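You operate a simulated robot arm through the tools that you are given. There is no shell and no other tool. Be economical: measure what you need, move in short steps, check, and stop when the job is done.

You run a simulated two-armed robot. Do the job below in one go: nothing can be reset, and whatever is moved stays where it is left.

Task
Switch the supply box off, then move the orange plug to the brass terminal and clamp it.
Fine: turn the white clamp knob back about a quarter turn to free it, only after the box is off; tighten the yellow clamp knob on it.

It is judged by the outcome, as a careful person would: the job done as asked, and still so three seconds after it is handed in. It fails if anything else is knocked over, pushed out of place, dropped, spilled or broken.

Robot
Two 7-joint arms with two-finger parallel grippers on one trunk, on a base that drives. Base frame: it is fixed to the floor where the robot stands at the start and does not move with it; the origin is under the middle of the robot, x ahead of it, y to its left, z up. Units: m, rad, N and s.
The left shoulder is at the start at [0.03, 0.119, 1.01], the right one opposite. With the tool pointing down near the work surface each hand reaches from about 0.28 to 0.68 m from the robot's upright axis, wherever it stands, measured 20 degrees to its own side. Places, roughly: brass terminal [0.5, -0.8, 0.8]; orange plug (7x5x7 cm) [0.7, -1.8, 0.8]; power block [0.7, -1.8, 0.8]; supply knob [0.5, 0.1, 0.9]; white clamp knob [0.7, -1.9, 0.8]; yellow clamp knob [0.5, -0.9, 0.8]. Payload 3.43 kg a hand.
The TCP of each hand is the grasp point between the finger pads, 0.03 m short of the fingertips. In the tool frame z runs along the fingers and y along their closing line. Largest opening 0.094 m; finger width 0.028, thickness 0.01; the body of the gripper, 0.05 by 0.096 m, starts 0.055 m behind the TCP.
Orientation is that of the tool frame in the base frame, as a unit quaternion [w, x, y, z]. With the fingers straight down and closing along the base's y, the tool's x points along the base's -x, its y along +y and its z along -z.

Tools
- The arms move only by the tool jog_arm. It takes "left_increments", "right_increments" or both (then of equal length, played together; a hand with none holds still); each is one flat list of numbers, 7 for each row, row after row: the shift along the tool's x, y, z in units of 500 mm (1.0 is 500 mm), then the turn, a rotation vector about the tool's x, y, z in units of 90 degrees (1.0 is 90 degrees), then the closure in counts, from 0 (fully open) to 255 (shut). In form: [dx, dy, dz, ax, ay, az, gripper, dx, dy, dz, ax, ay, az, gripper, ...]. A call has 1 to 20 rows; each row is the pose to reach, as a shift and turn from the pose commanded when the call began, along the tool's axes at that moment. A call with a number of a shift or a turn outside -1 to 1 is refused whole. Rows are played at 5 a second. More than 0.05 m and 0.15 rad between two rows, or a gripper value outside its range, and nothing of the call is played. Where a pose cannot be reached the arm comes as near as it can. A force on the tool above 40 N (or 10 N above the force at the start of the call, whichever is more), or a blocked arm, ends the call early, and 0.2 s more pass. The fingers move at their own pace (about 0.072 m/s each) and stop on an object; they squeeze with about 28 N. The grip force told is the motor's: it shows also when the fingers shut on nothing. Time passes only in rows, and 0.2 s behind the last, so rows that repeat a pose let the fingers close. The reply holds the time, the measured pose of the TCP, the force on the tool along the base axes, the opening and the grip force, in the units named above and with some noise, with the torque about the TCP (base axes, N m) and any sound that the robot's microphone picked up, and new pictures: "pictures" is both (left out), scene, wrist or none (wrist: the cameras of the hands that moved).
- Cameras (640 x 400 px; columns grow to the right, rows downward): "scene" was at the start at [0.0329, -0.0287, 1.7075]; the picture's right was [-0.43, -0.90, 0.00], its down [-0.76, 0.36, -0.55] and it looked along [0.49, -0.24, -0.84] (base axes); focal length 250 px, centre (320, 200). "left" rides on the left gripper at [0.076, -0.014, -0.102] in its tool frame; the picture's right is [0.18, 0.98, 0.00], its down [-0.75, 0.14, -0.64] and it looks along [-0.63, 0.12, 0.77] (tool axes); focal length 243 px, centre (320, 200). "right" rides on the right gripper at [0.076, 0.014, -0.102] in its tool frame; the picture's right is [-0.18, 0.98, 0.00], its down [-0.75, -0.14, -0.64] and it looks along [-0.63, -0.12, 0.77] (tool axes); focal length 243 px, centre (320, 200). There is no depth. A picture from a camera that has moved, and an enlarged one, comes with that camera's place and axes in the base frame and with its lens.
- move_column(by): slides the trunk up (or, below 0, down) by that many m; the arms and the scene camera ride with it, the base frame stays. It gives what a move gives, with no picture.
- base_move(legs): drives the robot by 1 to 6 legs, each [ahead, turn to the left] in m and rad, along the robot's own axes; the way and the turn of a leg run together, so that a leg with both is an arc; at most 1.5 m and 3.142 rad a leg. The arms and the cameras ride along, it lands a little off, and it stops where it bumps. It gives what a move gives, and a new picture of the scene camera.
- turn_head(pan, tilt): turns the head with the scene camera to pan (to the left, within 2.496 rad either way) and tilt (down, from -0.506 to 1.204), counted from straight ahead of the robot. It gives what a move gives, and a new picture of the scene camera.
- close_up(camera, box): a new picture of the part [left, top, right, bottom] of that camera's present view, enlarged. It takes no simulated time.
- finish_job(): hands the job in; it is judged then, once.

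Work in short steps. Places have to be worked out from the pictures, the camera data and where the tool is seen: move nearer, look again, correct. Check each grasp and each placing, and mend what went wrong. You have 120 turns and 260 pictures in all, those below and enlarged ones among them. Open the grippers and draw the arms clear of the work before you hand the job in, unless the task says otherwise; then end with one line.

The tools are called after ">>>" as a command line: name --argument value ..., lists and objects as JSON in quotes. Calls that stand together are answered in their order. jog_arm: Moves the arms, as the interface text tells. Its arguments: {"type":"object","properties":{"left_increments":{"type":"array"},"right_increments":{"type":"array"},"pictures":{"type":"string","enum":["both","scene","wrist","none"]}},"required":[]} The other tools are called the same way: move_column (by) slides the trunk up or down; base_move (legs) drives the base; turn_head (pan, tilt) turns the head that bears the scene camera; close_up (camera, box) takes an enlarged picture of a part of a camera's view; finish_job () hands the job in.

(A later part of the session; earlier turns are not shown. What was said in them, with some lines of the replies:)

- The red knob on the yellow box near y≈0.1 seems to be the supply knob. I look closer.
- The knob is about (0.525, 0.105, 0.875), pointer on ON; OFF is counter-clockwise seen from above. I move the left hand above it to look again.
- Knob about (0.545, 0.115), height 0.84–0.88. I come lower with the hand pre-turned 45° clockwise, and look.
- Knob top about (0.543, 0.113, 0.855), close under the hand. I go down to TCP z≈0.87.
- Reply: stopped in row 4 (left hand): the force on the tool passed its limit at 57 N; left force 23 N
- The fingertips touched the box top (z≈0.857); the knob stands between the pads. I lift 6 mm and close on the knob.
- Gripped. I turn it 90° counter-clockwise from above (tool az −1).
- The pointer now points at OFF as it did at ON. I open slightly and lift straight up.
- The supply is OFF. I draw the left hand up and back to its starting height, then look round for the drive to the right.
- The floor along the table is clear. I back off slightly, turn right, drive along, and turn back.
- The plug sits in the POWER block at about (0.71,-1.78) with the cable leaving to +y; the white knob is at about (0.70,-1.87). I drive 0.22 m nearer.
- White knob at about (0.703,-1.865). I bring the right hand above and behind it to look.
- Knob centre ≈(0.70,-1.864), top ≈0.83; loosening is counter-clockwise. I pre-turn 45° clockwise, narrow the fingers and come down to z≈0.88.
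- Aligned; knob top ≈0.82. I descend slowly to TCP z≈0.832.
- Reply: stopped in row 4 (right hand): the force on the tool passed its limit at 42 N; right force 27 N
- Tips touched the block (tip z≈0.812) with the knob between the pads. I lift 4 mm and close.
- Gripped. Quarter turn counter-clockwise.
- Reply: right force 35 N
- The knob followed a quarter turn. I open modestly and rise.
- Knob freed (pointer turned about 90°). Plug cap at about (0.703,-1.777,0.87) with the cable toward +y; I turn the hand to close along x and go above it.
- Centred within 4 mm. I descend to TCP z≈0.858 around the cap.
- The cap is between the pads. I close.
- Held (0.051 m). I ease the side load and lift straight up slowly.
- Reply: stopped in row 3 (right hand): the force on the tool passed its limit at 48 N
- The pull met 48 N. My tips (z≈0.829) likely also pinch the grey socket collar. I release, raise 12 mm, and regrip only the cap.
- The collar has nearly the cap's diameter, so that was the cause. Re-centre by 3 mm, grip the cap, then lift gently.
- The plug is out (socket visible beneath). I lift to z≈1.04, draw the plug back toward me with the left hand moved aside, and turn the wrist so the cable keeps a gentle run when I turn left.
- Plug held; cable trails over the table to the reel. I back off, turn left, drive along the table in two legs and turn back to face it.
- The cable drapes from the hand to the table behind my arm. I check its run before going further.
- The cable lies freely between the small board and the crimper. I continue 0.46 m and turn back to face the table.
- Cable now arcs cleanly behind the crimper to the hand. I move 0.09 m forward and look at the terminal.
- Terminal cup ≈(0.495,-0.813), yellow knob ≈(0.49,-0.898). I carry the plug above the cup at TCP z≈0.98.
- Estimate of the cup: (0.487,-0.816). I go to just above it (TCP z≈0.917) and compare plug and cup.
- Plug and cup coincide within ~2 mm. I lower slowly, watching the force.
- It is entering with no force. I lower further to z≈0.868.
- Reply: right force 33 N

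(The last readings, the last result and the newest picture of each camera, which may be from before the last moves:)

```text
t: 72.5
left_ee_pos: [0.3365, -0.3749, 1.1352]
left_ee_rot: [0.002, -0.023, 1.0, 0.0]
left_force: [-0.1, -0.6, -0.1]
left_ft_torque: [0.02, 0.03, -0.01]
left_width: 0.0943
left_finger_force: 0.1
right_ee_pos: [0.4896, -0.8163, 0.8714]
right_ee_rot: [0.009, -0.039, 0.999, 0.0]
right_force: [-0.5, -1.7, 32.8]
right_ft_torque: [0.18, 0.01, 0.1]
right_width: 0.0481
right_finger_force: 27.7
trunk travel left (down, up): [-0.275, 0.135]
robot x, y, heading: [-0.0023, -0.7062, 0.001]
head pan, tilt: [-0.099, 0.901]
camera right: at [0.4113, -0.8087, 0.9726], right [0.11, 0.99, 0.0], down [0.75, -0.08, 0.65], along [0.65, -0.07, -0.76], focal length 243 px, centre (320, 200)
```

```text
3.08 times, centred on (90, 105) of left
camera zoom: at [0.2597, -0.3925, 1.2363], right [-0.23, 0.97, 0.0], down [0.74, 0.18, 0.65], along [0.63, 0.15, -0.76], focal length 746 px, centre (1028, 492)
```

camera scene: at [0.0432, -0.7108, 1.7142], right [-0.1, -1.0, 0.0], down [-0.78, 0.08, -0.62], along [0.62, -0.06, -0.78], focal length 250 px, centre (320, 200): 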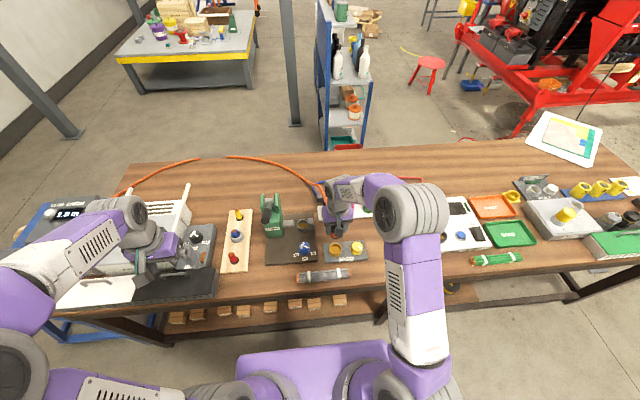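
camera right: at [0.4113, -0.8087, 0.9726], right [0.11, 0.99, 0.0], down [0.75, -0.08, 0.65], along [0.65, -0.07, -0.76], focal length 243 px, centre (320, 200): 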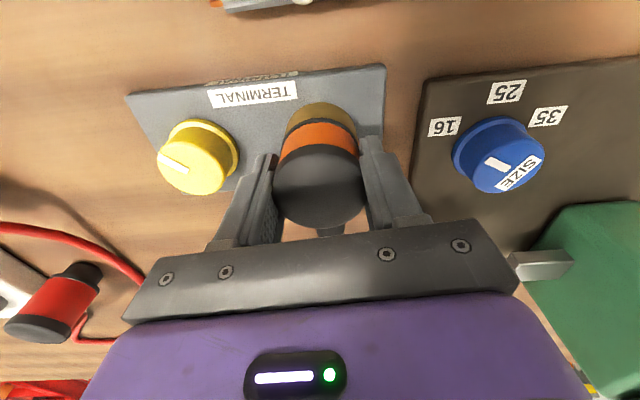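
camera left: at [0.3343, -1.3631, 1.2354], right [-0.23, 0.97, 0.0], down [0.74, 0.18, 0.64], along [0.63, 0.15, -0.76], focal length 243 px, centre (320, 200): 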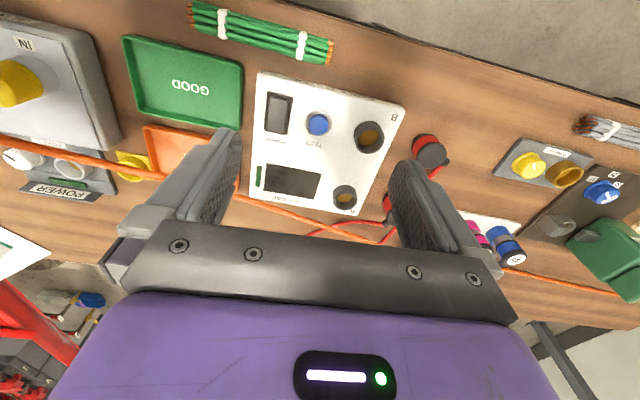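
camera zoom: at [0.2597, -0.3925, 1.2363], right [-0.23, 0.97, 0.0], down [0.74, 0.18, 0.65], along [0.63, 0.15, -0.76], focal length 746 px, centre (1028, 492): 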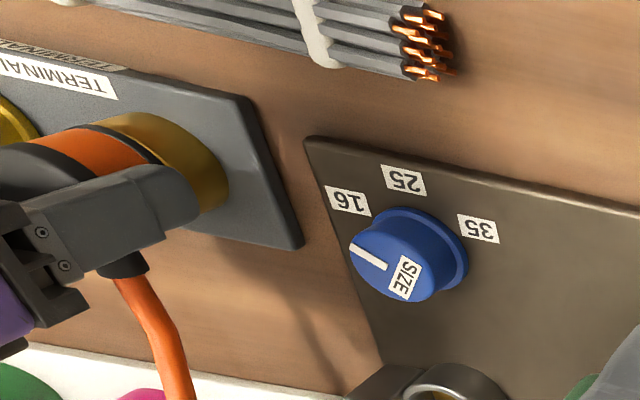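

Seated: TCP 0.871 (same as in the POWER block) with 33 N reaction. I relieve the push, open, and rise.

>>> jog_arm --right_increments '[0, 0, -0.006, 0, 0, 0, 255, 0, 0, -0.006, 0, 0, 0, 90, 0, 0, -0.006, 0, 0, 0, 60, 0, 0, -0.04, 0, 0, 0, 60, 0, 0, -0.1, 0, 0, 0, 60, 0, 0, -0.18, 0, 0, 0, 60]' --pictures "wrist"

>>> close_up --camera "right" --box '[120, 30, 400, 220]'

>>> close_up --camera "left" --box '[0, 40, 180, 170]'

```text
t: 73.9
left_ee_pos: [0.3378, -0.3755, 1.1341]
left_ee_rot: [0.002, -0.025, 1.0, 0.0]
left_force: [0.5, -0.3, 0.3]
left_ft_torque: [0.02, 0.0, 0.0]
left_width: 0.094
left_finger_force: 0.0
right_ee_pos: [0.4839, -0.8182, 0.9598]
right_ee_rot: [0.002, -0.04, 0.999, -0.001]
right_force: [0.0, 0.0, -0.1]
right_ft_torque: [-0.01, -0.01, 0.0]
right_width: 0.0718
right_finger_force: 0.0
trunk travel left (down, up): [-0.275, 0.135]
robot x, y, heading: [-0.0007, -0.7054, 0.007]
head pan, tilt: [-0.099, 0.901]
camera right: at [0.4076, -0.8102, 1.0621], right [0.11, 0.99, 0.0], down [0.76, -0.08, 0.65], along [0.64, -0.07, -0.76], focal length 243 px, centre (320, 200)
```

right: 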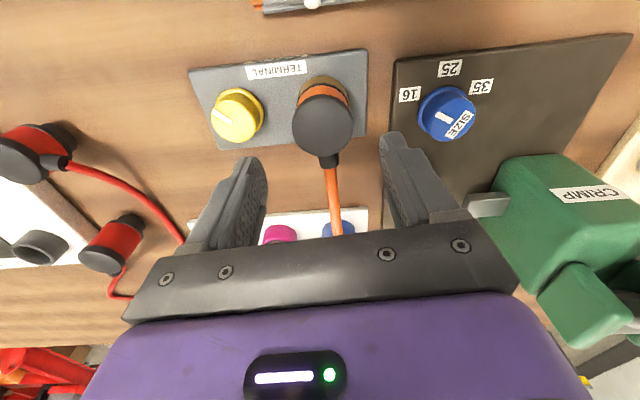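

```text
2.11 times, centred on (260, 125) of right
camera zoom: at [0.4076, -0.8102, 1.0621], right [0.11, 0.99, 0.0], down [0.76, -0.08, 0.65], along [0.64, -0.07, -0.76], focal length 511 px, centre (446, 358)
```

zoom: 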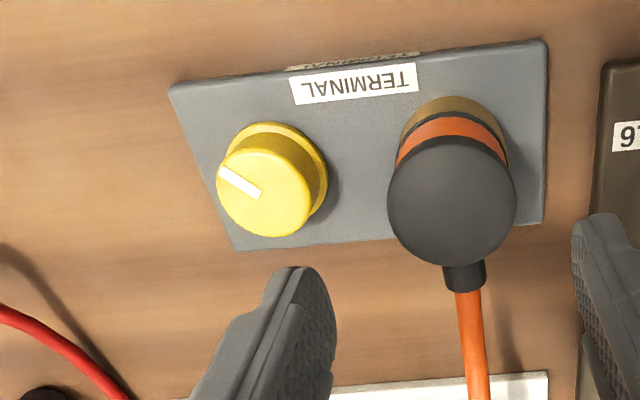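

```text
3.08 times, centred on (90, 105) of left
camera zoom: at [0.261, -0.3929, 1.2358], right [-0.23, 0.97, 0.0], down [0.74, 0.18, 0.65], along [0.63, 0.15, -0.76], focal length 746 px, centre (1028, 492)
```

zoom: 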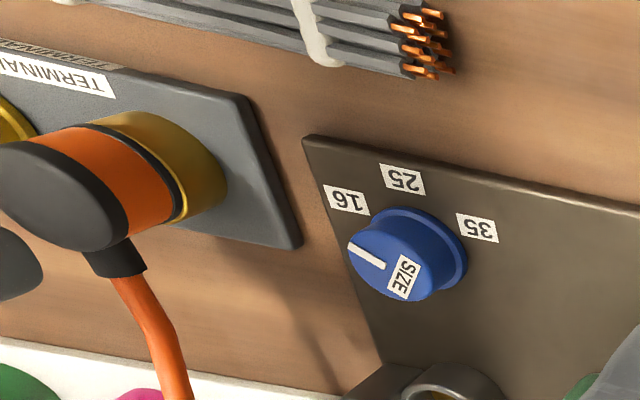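

The plug stands in the terminal. Yellow knob ≈(0.490,-0.903); tightening is clockwise. I pre-turn the hand 50° counter-clockwise above it.

>>> jog_arm --right_increments '[0, -0.06, -0.02, 0, 0, -0.09, 80, 0, -0.12, -0.02, 0, 0, -0.18, 100, 0, -0.17, 0.0, 0, 0, -0.27, 100, 0, -0.17, 0.06, 0, 0, -0.36, 100, 0, -0.17, 0.11, 0, 0, -0.45, 100, 0, -0.17, 0.15, 0, 0, -0.5, 100]' --pictures "wrist"

>>> close_up --camera "right" --box '[180, 50, 460, 230]'

>>> close_up --camera "scene" --box '[290, 205, 400, 275]'

```text
t: 75.3
left_ee_pos: [0.3388, -0.3741, 1.1328]
left_ee_rot: [0.002, -0.023, 1.0, 0.0]
left_force: [0.1, 0.0, -0.5]
left_ft_torque: [-0.02, -0.01, -0.03]
left_width: 0.0939
left_finger_force: 0.0
right_ee_pos: [0.4952, -0.9004, 0.8823]
right_ee_rot: [0.003, -0.42, 0.907, -0.003]
right_force: [0.0, -0.6, 1.0]
right_ft_torque: [0.02, 0.03, 0.0]
right_width: 0.057
right_finger_force: 0.1
trunk travel left (down, up): [-0.275, 0.135]
robot x, y, heading: [-0.003, -0.7055, -0.001]
head pan, tilt: [-0.099, 0.901]
camera right: at [0.4355, -0.9504, 0.9851], right [-0.63, 0.78, -0.01], down [0.59, 0.48, 0.65], along [0.5, 0.4, -0.76], focal length 243 px, centre (320, 200)
```

right: 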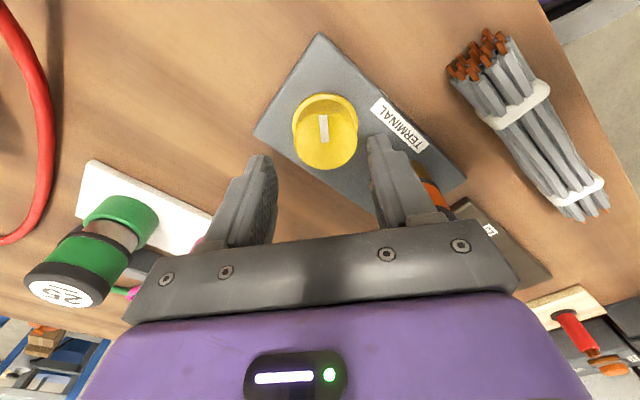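

```text
2.22 times, centred on (320, 140) of right
camera zoom: at [0.4355, -0.9504, 0.9851], right [-0.63, 0.78, -0.01], down [0.59, 0.48, 0.65], along [0.5, 0.4, -0.76], focal length 539 px, centre (320, 333)
```

zoom: 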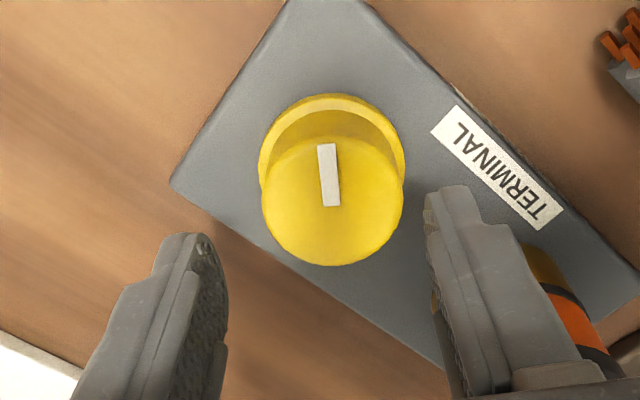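

```text
5.71 times, centred on (345, 240) of scene
camera zoom: at [0.0437, -0.7108, 1.7142], right [-0.1, -1.0, 0.0], down [-0.78, 0.08, -0.62], along [0.62, -0.06, -0.78], focal length 1432 px, centre (177, -29)
```

zoom: 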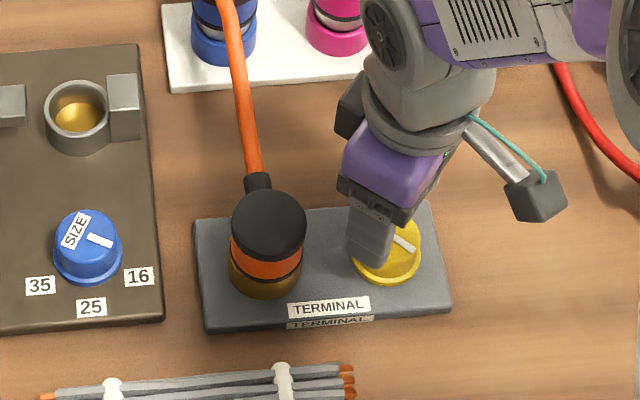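

Aligned within 4 mm; I correct and descend to TCP z≈0.847, then close.

>>> jog_arm --right_increments '[0.007, 0.005, 0.02, 0, 0, 0, 100, 0.007, 0.005, 0.04, 0, 0, 0, 100, 0.007, 0.005, 0.06, 0, 0, 0, 100, 0.007, 0.005, 0.071, 0, 0, 0, 100, 0.007, 0.005, 0.071, 0, 0, 0, 130, 0.007, 0.005, 0.071, 0, 0, 0, 255, 0.007, 0.005, 0.071, 0, 0, 0, 255]' --pictures "wrist"

```text
t: 76.9
left_ee_pos: [0.3361, -0.3732, 1.1344]
left_ee_rot: [0.002, -0.025, 1.0, -0.001]
left_force: [0.4, -0.5, 0.5]
left_ft_torque: [0.0, -0.01, 0.01]
left_width: 0.094
left_finger_force: 0.0
right_ee_pos: [0.4898, -0.9005, 0.8495]
right_ee_rot: [0.003, -0.419, 0.908, -0.001]
right_force: [-9.8, 8.0, 14.0]
right_ft_torque: [0.68, 0.67, -0.01]
right_width: 0.0413
right_finger_force: 44.9
trunk travel left (down, up): [-0.275, 0.135]
robot x, y, heading: [-0.003, -0.7086, -0.0]
head pan, tilt: [-0.099, 0.901]
camera right: at [0.4299, -0.9503, 0.9509], right [-0.63, 0.78, -0.01], down [0.59, 0.48, 0.65], along [0.5, 0.4, -0.76], focal length 243 px, centre (320, 200)
```

right: 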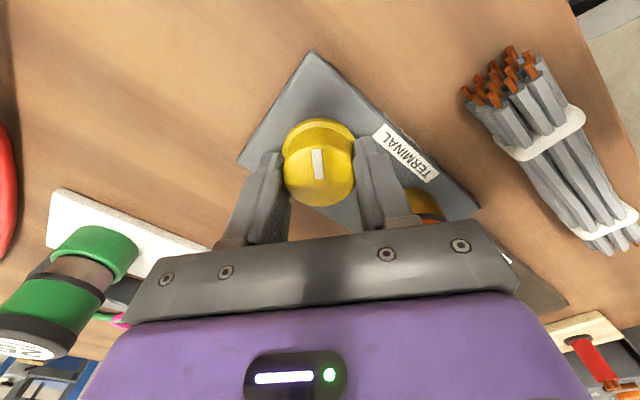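

Gripped on the knob. I turn it clockwise 90°.

>>> jog_arm --right_increments '[0, 0, -0.004, 0, 0, 0.09, 255, 0, 0, -0.004, 0, 0, 0.18, 255, 0, 0, -0.004, 0, 0, 0.27, 255, 0, 0, -0.004, 0, 0, 0.36, 255, 0, 0, -0.004, 0, 0, 0.45, 255, 0, 0, -0.004, 0, 0, 0.54, 255, 0, 0, -0.004, 0, 0, 0.63, 255, 0, 0, -0.004, 0, 0, 0.72, 255, 0, 0, -0.004, 0, 0, 0.81, 255, 0, 0, -0.004, 0, 0, 0.9, 255, 0, 0, -0.004, 0, 0, 0.99, 255]' --pictures "wrist"

>>> close_up --camera "scene" --box '[290, 205, 400, 275]'

```text
t: 79.3
left_ee_pos: [0.3388, -0.3723, 1.1342]
left_ee_rot: [0.001, -0.024, 1.0, 0.001]
left_force: [0.2, 0.8, -0.1]
left_ft_torque: [0.01, 0.01, 0.0]
left_width: 0.0943
left_finger_force: 0.0
right_ee_pos: [0.4901, -0.901, 0.8488]
right_ee_rot: [0.002, 0.34, 0.94, 0.0]
right_force: [-8.8, 13.5, -16.4]
right_ft_torque: [0.46, 0.78, 0.02]
right_width: 0.0414
right_finger_force: 45.0
trunk travel left (down, up): [-0.275, 0.135]
robot x, y, heading: [-0.0011, -0.7021, 0.004]
head pan, tilt: [-0.099, 0.901]
camera right: at [0.4411, -0.8419, 0.9513], right [0.77, 0.64, 0.0], down [0.49, -0.59, 0.64], along [0.41, -0.49, -0.76], focal length 243 px, centre (320, 200)
```

right: 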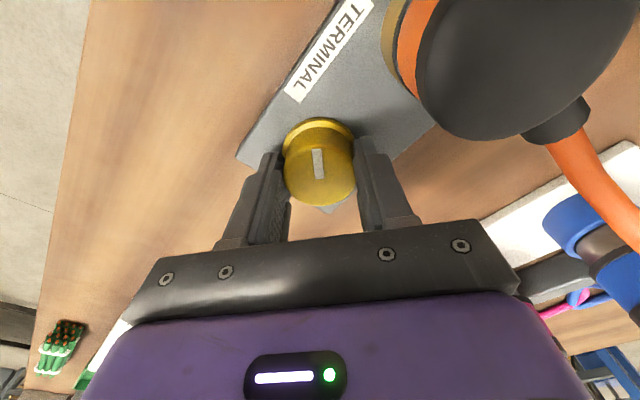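

```text
5.71 times, centred on (345, 240) of scene
camera zoom: at [0.0436, -0.7097, 1.7142], right [-0.1, -1.0, 0.0], down [-0.78, 0.08, -0.62], along [0.62, -0.06, -0.78], focal length 1432 px, centre (177, -29)
```

zoom: 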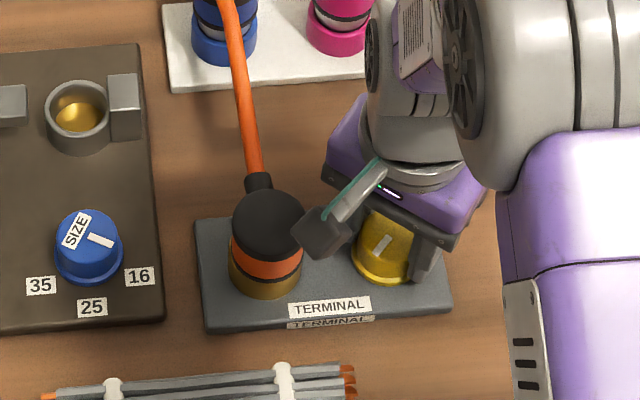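

No hard stop felt; the pointer is about 5° short of the white knob's clamped position. I turn a little more and feel for a stop.

>>> jog_arm --right_increments '[0, 0, 0, 0, 0, 0.05, 255, 0, 0, 0, 0, 0, 0.1, 255, 0, 0, 0, 0, 0, 0.14, 255, 0, 0, 0, 0, 0, 0.14, 255]' --pictures "wrist"

>>> close_up --camera "right" --box '[240, 90, 400, 220]'

```text
t: 80.3
left_ee_pos: [0.3391, -0.3755, 1.1345]
left_ee_rot: [0.002, -0.023, 1.0, 0.0]
left_force: [-0.3, 0.1, 1.1]
left_ft_torque: [0.01, 0.03, -0.04]
left_width: 0.0941
left_finger_force: 0.0
right_ee_pos: [0.4928, -0.9044, 0.8501]
right_ee_rot: [0.005, 0.441, 0.897, 0.0]
right_force: [-1.6, 2.0, -11.2]
right_ft_torque: [-0.25, -0.06, 0.28]
right_width: 0.0413
right_finger_force: 44.7
trunk travel left (down, up): [-0.275, 0.135]
robot x, y, heading: [-0.0017, -0.7047, 0.001]
head pan, tilt: [-0.099, 0.901]
camera right: at [0.4571, -0.8353, 0.9518], right [0.89, 0.46, 0.01], down [0.34, -0.68, 0.65], along [0.3, -0.57, -0.76], focal length 243 px, centre (320, 200)
```

right: 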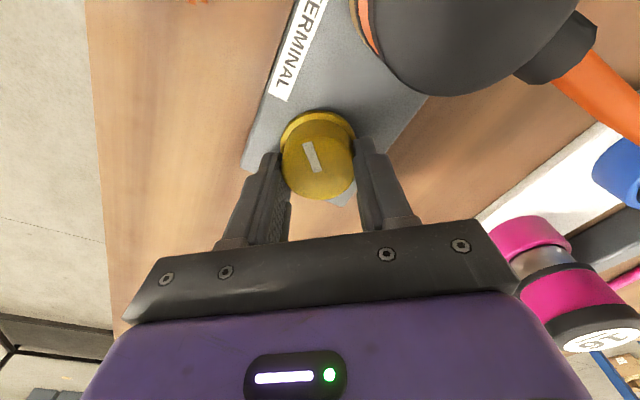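

```text
3.08 times, centred on (320, 155) of right
camera zoom: at [0.4571, -0.8353, 0.9518], right [0.89, 0.46, 0.01], down [0.34, -0.68, 0.65], along [0.3, -0.57, -0.76], focal length 746 px, centre (320, 338)
```

zoom: 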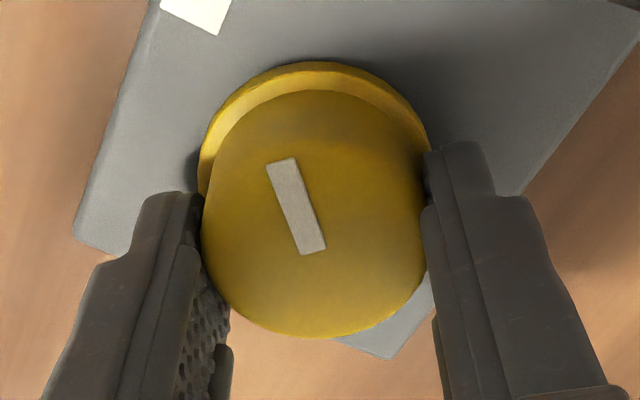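

The hand slipped round the knob (torque up to 0.28 N·m): it is at its stop, tight. I release and rise.

>>> jog_arm --right_increments '[0, 0, 0, 0, 0, 0, 130, 0, 0, 0, 0, 0, 0, 100, 0, 0, -0.04, 0, 0, 0, 100, 0, 0, -0.1, 0, 0, 0, 100, 0, 0, -0.18, 0, 0, 0, 80, 0, 0, -0.26, 0, 0, 0, 40, 0, 0, -0.34, 0, 0, 0, 0, 0, 0, -0.42, 0, 0, 0, 0]' --pictures "both"

>>> close_up --camera "right" --box '[200, 0, 520, 200]'

>>> close_up --camera "scene" --box '[260, 180, 400, 280]'

```text
t: 82.1
left_ee_pos: [0.3381, -0.3743, 1.1342]
left_ee_rot: [0.001, -0.024, 1.0, 0.0]
left_force: [0.7, -1.4, 0.0]
left_ft_torque: [0.02, -0.04, 0.0]
left_width: 0.0942
left_finger_force: 0.0
right_ee_pos: [0.4887, -0.903, 1.0627]
right_ee_rot: [0.003, 0.44, 0.898, 0.0]
right_force: [0.4, -0.2, -0.5]
right_ft_torque: [-0.02, -0.03, -0.02]
right_width: 0.0941
right_finger_force: 0.1
trunk travel left (down, up): [-0.275, 0.135]
robot x, y, heading: [-0.0047, -0.7092, 0.004]
head pan, tilt: [-0.099, 0.901]
camera scene: at [0.0424, -0.7109, 1.7142], right [-0.1, -1.0, 0.0], down [-0.78, 0.08, -0.62], along [0.62, -0.06, -0.78], focal length 250 px, centre (320, 200)
camera right: at [0.4535, -0.8342, 1.1634], right [0.89, 0.46, 0.0], down [0.35, -0.68, 0.65], along [0.3, -0.57, -0.76], focal length 243 px, centre (320, 200)
```

scene: 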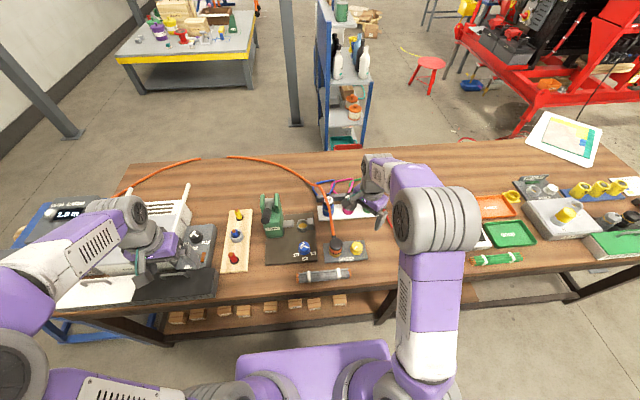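
right: 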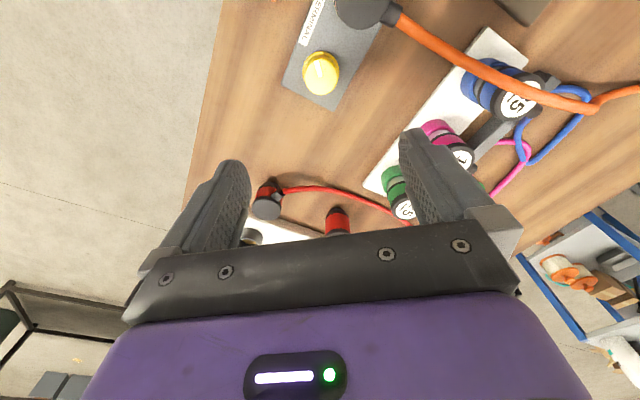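

```text
2.00 times, centred on (360, 100) of right
camera zoom: at [0.4535, -0.8342, 1.1634], right [0.89, 0.46, 0.0], down [0.35, -0.68, 0.65], along [0.3, -0.57, -0.76], focal length 485 px, centre (240, 400)
```

zoom: 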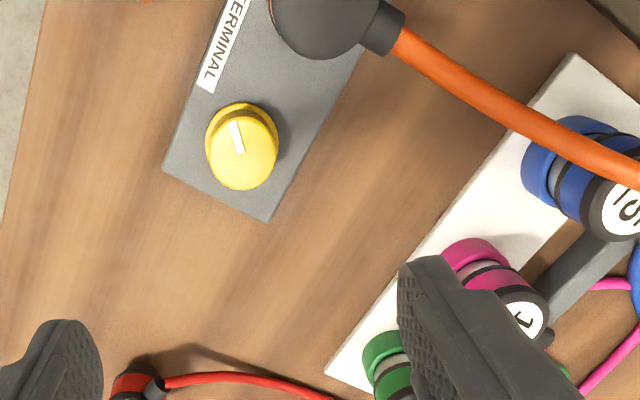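

```text
4.00 times, centred on (330, 230) of scene
camera zoom: at [0.0424, -0.7109, 1.7142], right [-0.1, -1.0, 0.0], down [-0.78, 0.08, -0.62], along [0.62, -0.06, -0.78], focal length 1002 px, centre (280, 80)
```

zoom: 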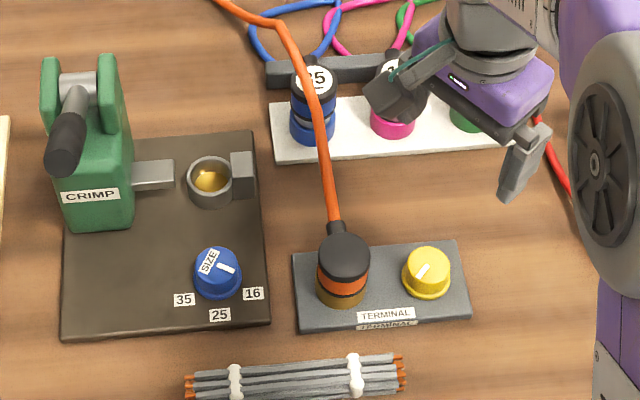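

The plug is seated with the yellow pointer in the clamped position. I draw the right arm back clear and take a last look.

>>> jog_arm --right_increments '[0.0, -0.02, -0.06, 0, 0, 0, 0, 0.01, -0.1, -0.1, 0, 0, 0, 0, 0.02, -0.18, -0.12, 0, 0, 0, 0, 0.025, -0.26, -0.12, 0, 0, 0, 0, 0.027, -0.34, -0.12, 0, 0, 0, 0, 0.027, -0.36, -0.12, 0, 0, 0, 0, 0.027, -0.36, -0.12, 0, 0, 0, 0]' --pictures "none"

>>> turn_head --pan 0.1 --tilt 0.8

>>> close_up --camera "scene" --box '[320, 160, 480, 280]'

```text
t: 83.7
left_ee_pos: [0.3378, -0.3736, 1.1344]
left_ee_rot: [0.003, -0.024, 1.0, 0.0]
left_force: [0.5, -0.7, -0.3]
left_ft_torque: [0.02, -0.02, 0.01]
left_width: 0.0943
left_finger_force: 0.1
right_ee_pos: [0.3375, -1.0009, 1.1194]
right_ee_rot: [0.003, 0.439, 0.898, 0.0]
right_force: [0.0, -0.4, 0.0]
right_ft_torque: [0.04, -0.01, -0.03]
right_width: 0.094
right_finger_force: 0.0
trunk travel left (down, up): [-0.275, 0.135]
robot x, y, heading: [-0.0036, -0.7043, 0.003]
head pan, tilt: [-0.099, 0.901]
```

```text
t: 84.5
left_ee_pos: [0.3386, -0.3751, 1.1339]
left_ee_rot: [0.002, -0.025, 1.0, 0.0]
left_force: [-0.1, 0.0, -0.2]
left_ft_torque: [-0.02, -0.02, -0.02]
left_width: 0.0937
left_finger_force: 0.0
right_ee_pos: [0.3378, -1.0007, 1.1188]
right_ee_rot: [0.002, 0.44, 0.898, 0.0]
right_force: [0.4, 0.2, 0.4]
right_ft_torque: [0.01, -0.04, 0.03]
right_width: 0.0938
right_finger_force: 0.0
trunk travel left (down, up): [-0.275, 0.135]
robot x, y, heading: [-0.0047, -0.704, 0.005]
head pan, tilt: [0.099, 0.799]
camera scene: at [0.0484, -0.6955, 1.7221], right [0.1, -0.99, 0.0], down [-0.71, -0.07, -0.7], along [0.69, 0.07, -0.72], focal length 250 px, centre (320, 200)
```

scene: 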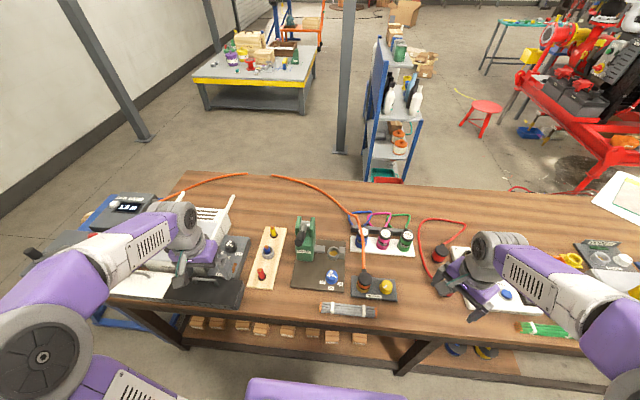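

```text
3.33 times, centred on (400, 220) of scene
camera zoom: at [0.0484, -0.6955, 1.7221], right [0.1, -0.99, 0.0], down [-0.71, -0.07, -0.7], along [0.69, 0.07, -0.72], focal length 835 px, centre (53, 133)
```

zoom: 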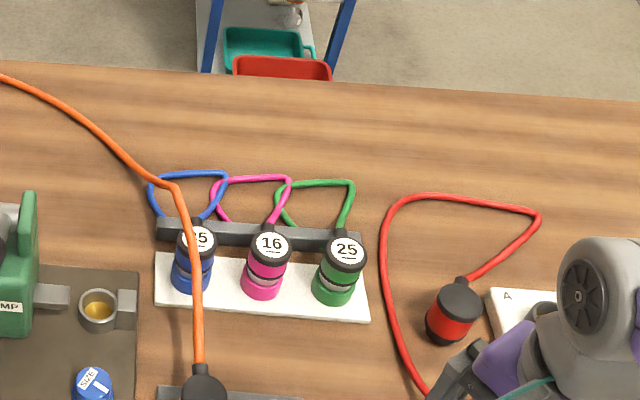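

Nothing is disturbed: the supply is off, the plug is seated and clamped, and both arms are clear and open. I hand it in.

>>> finish_job

```text
The job is handed in.
```

The supply box is off, and the orange plug sits in the brass terminal with the yellow clamp knob turned to its stop. I freed the plug by turning the white knob back about a quarter turn, after the box was off. Nothing else looked disturbed in the last view.
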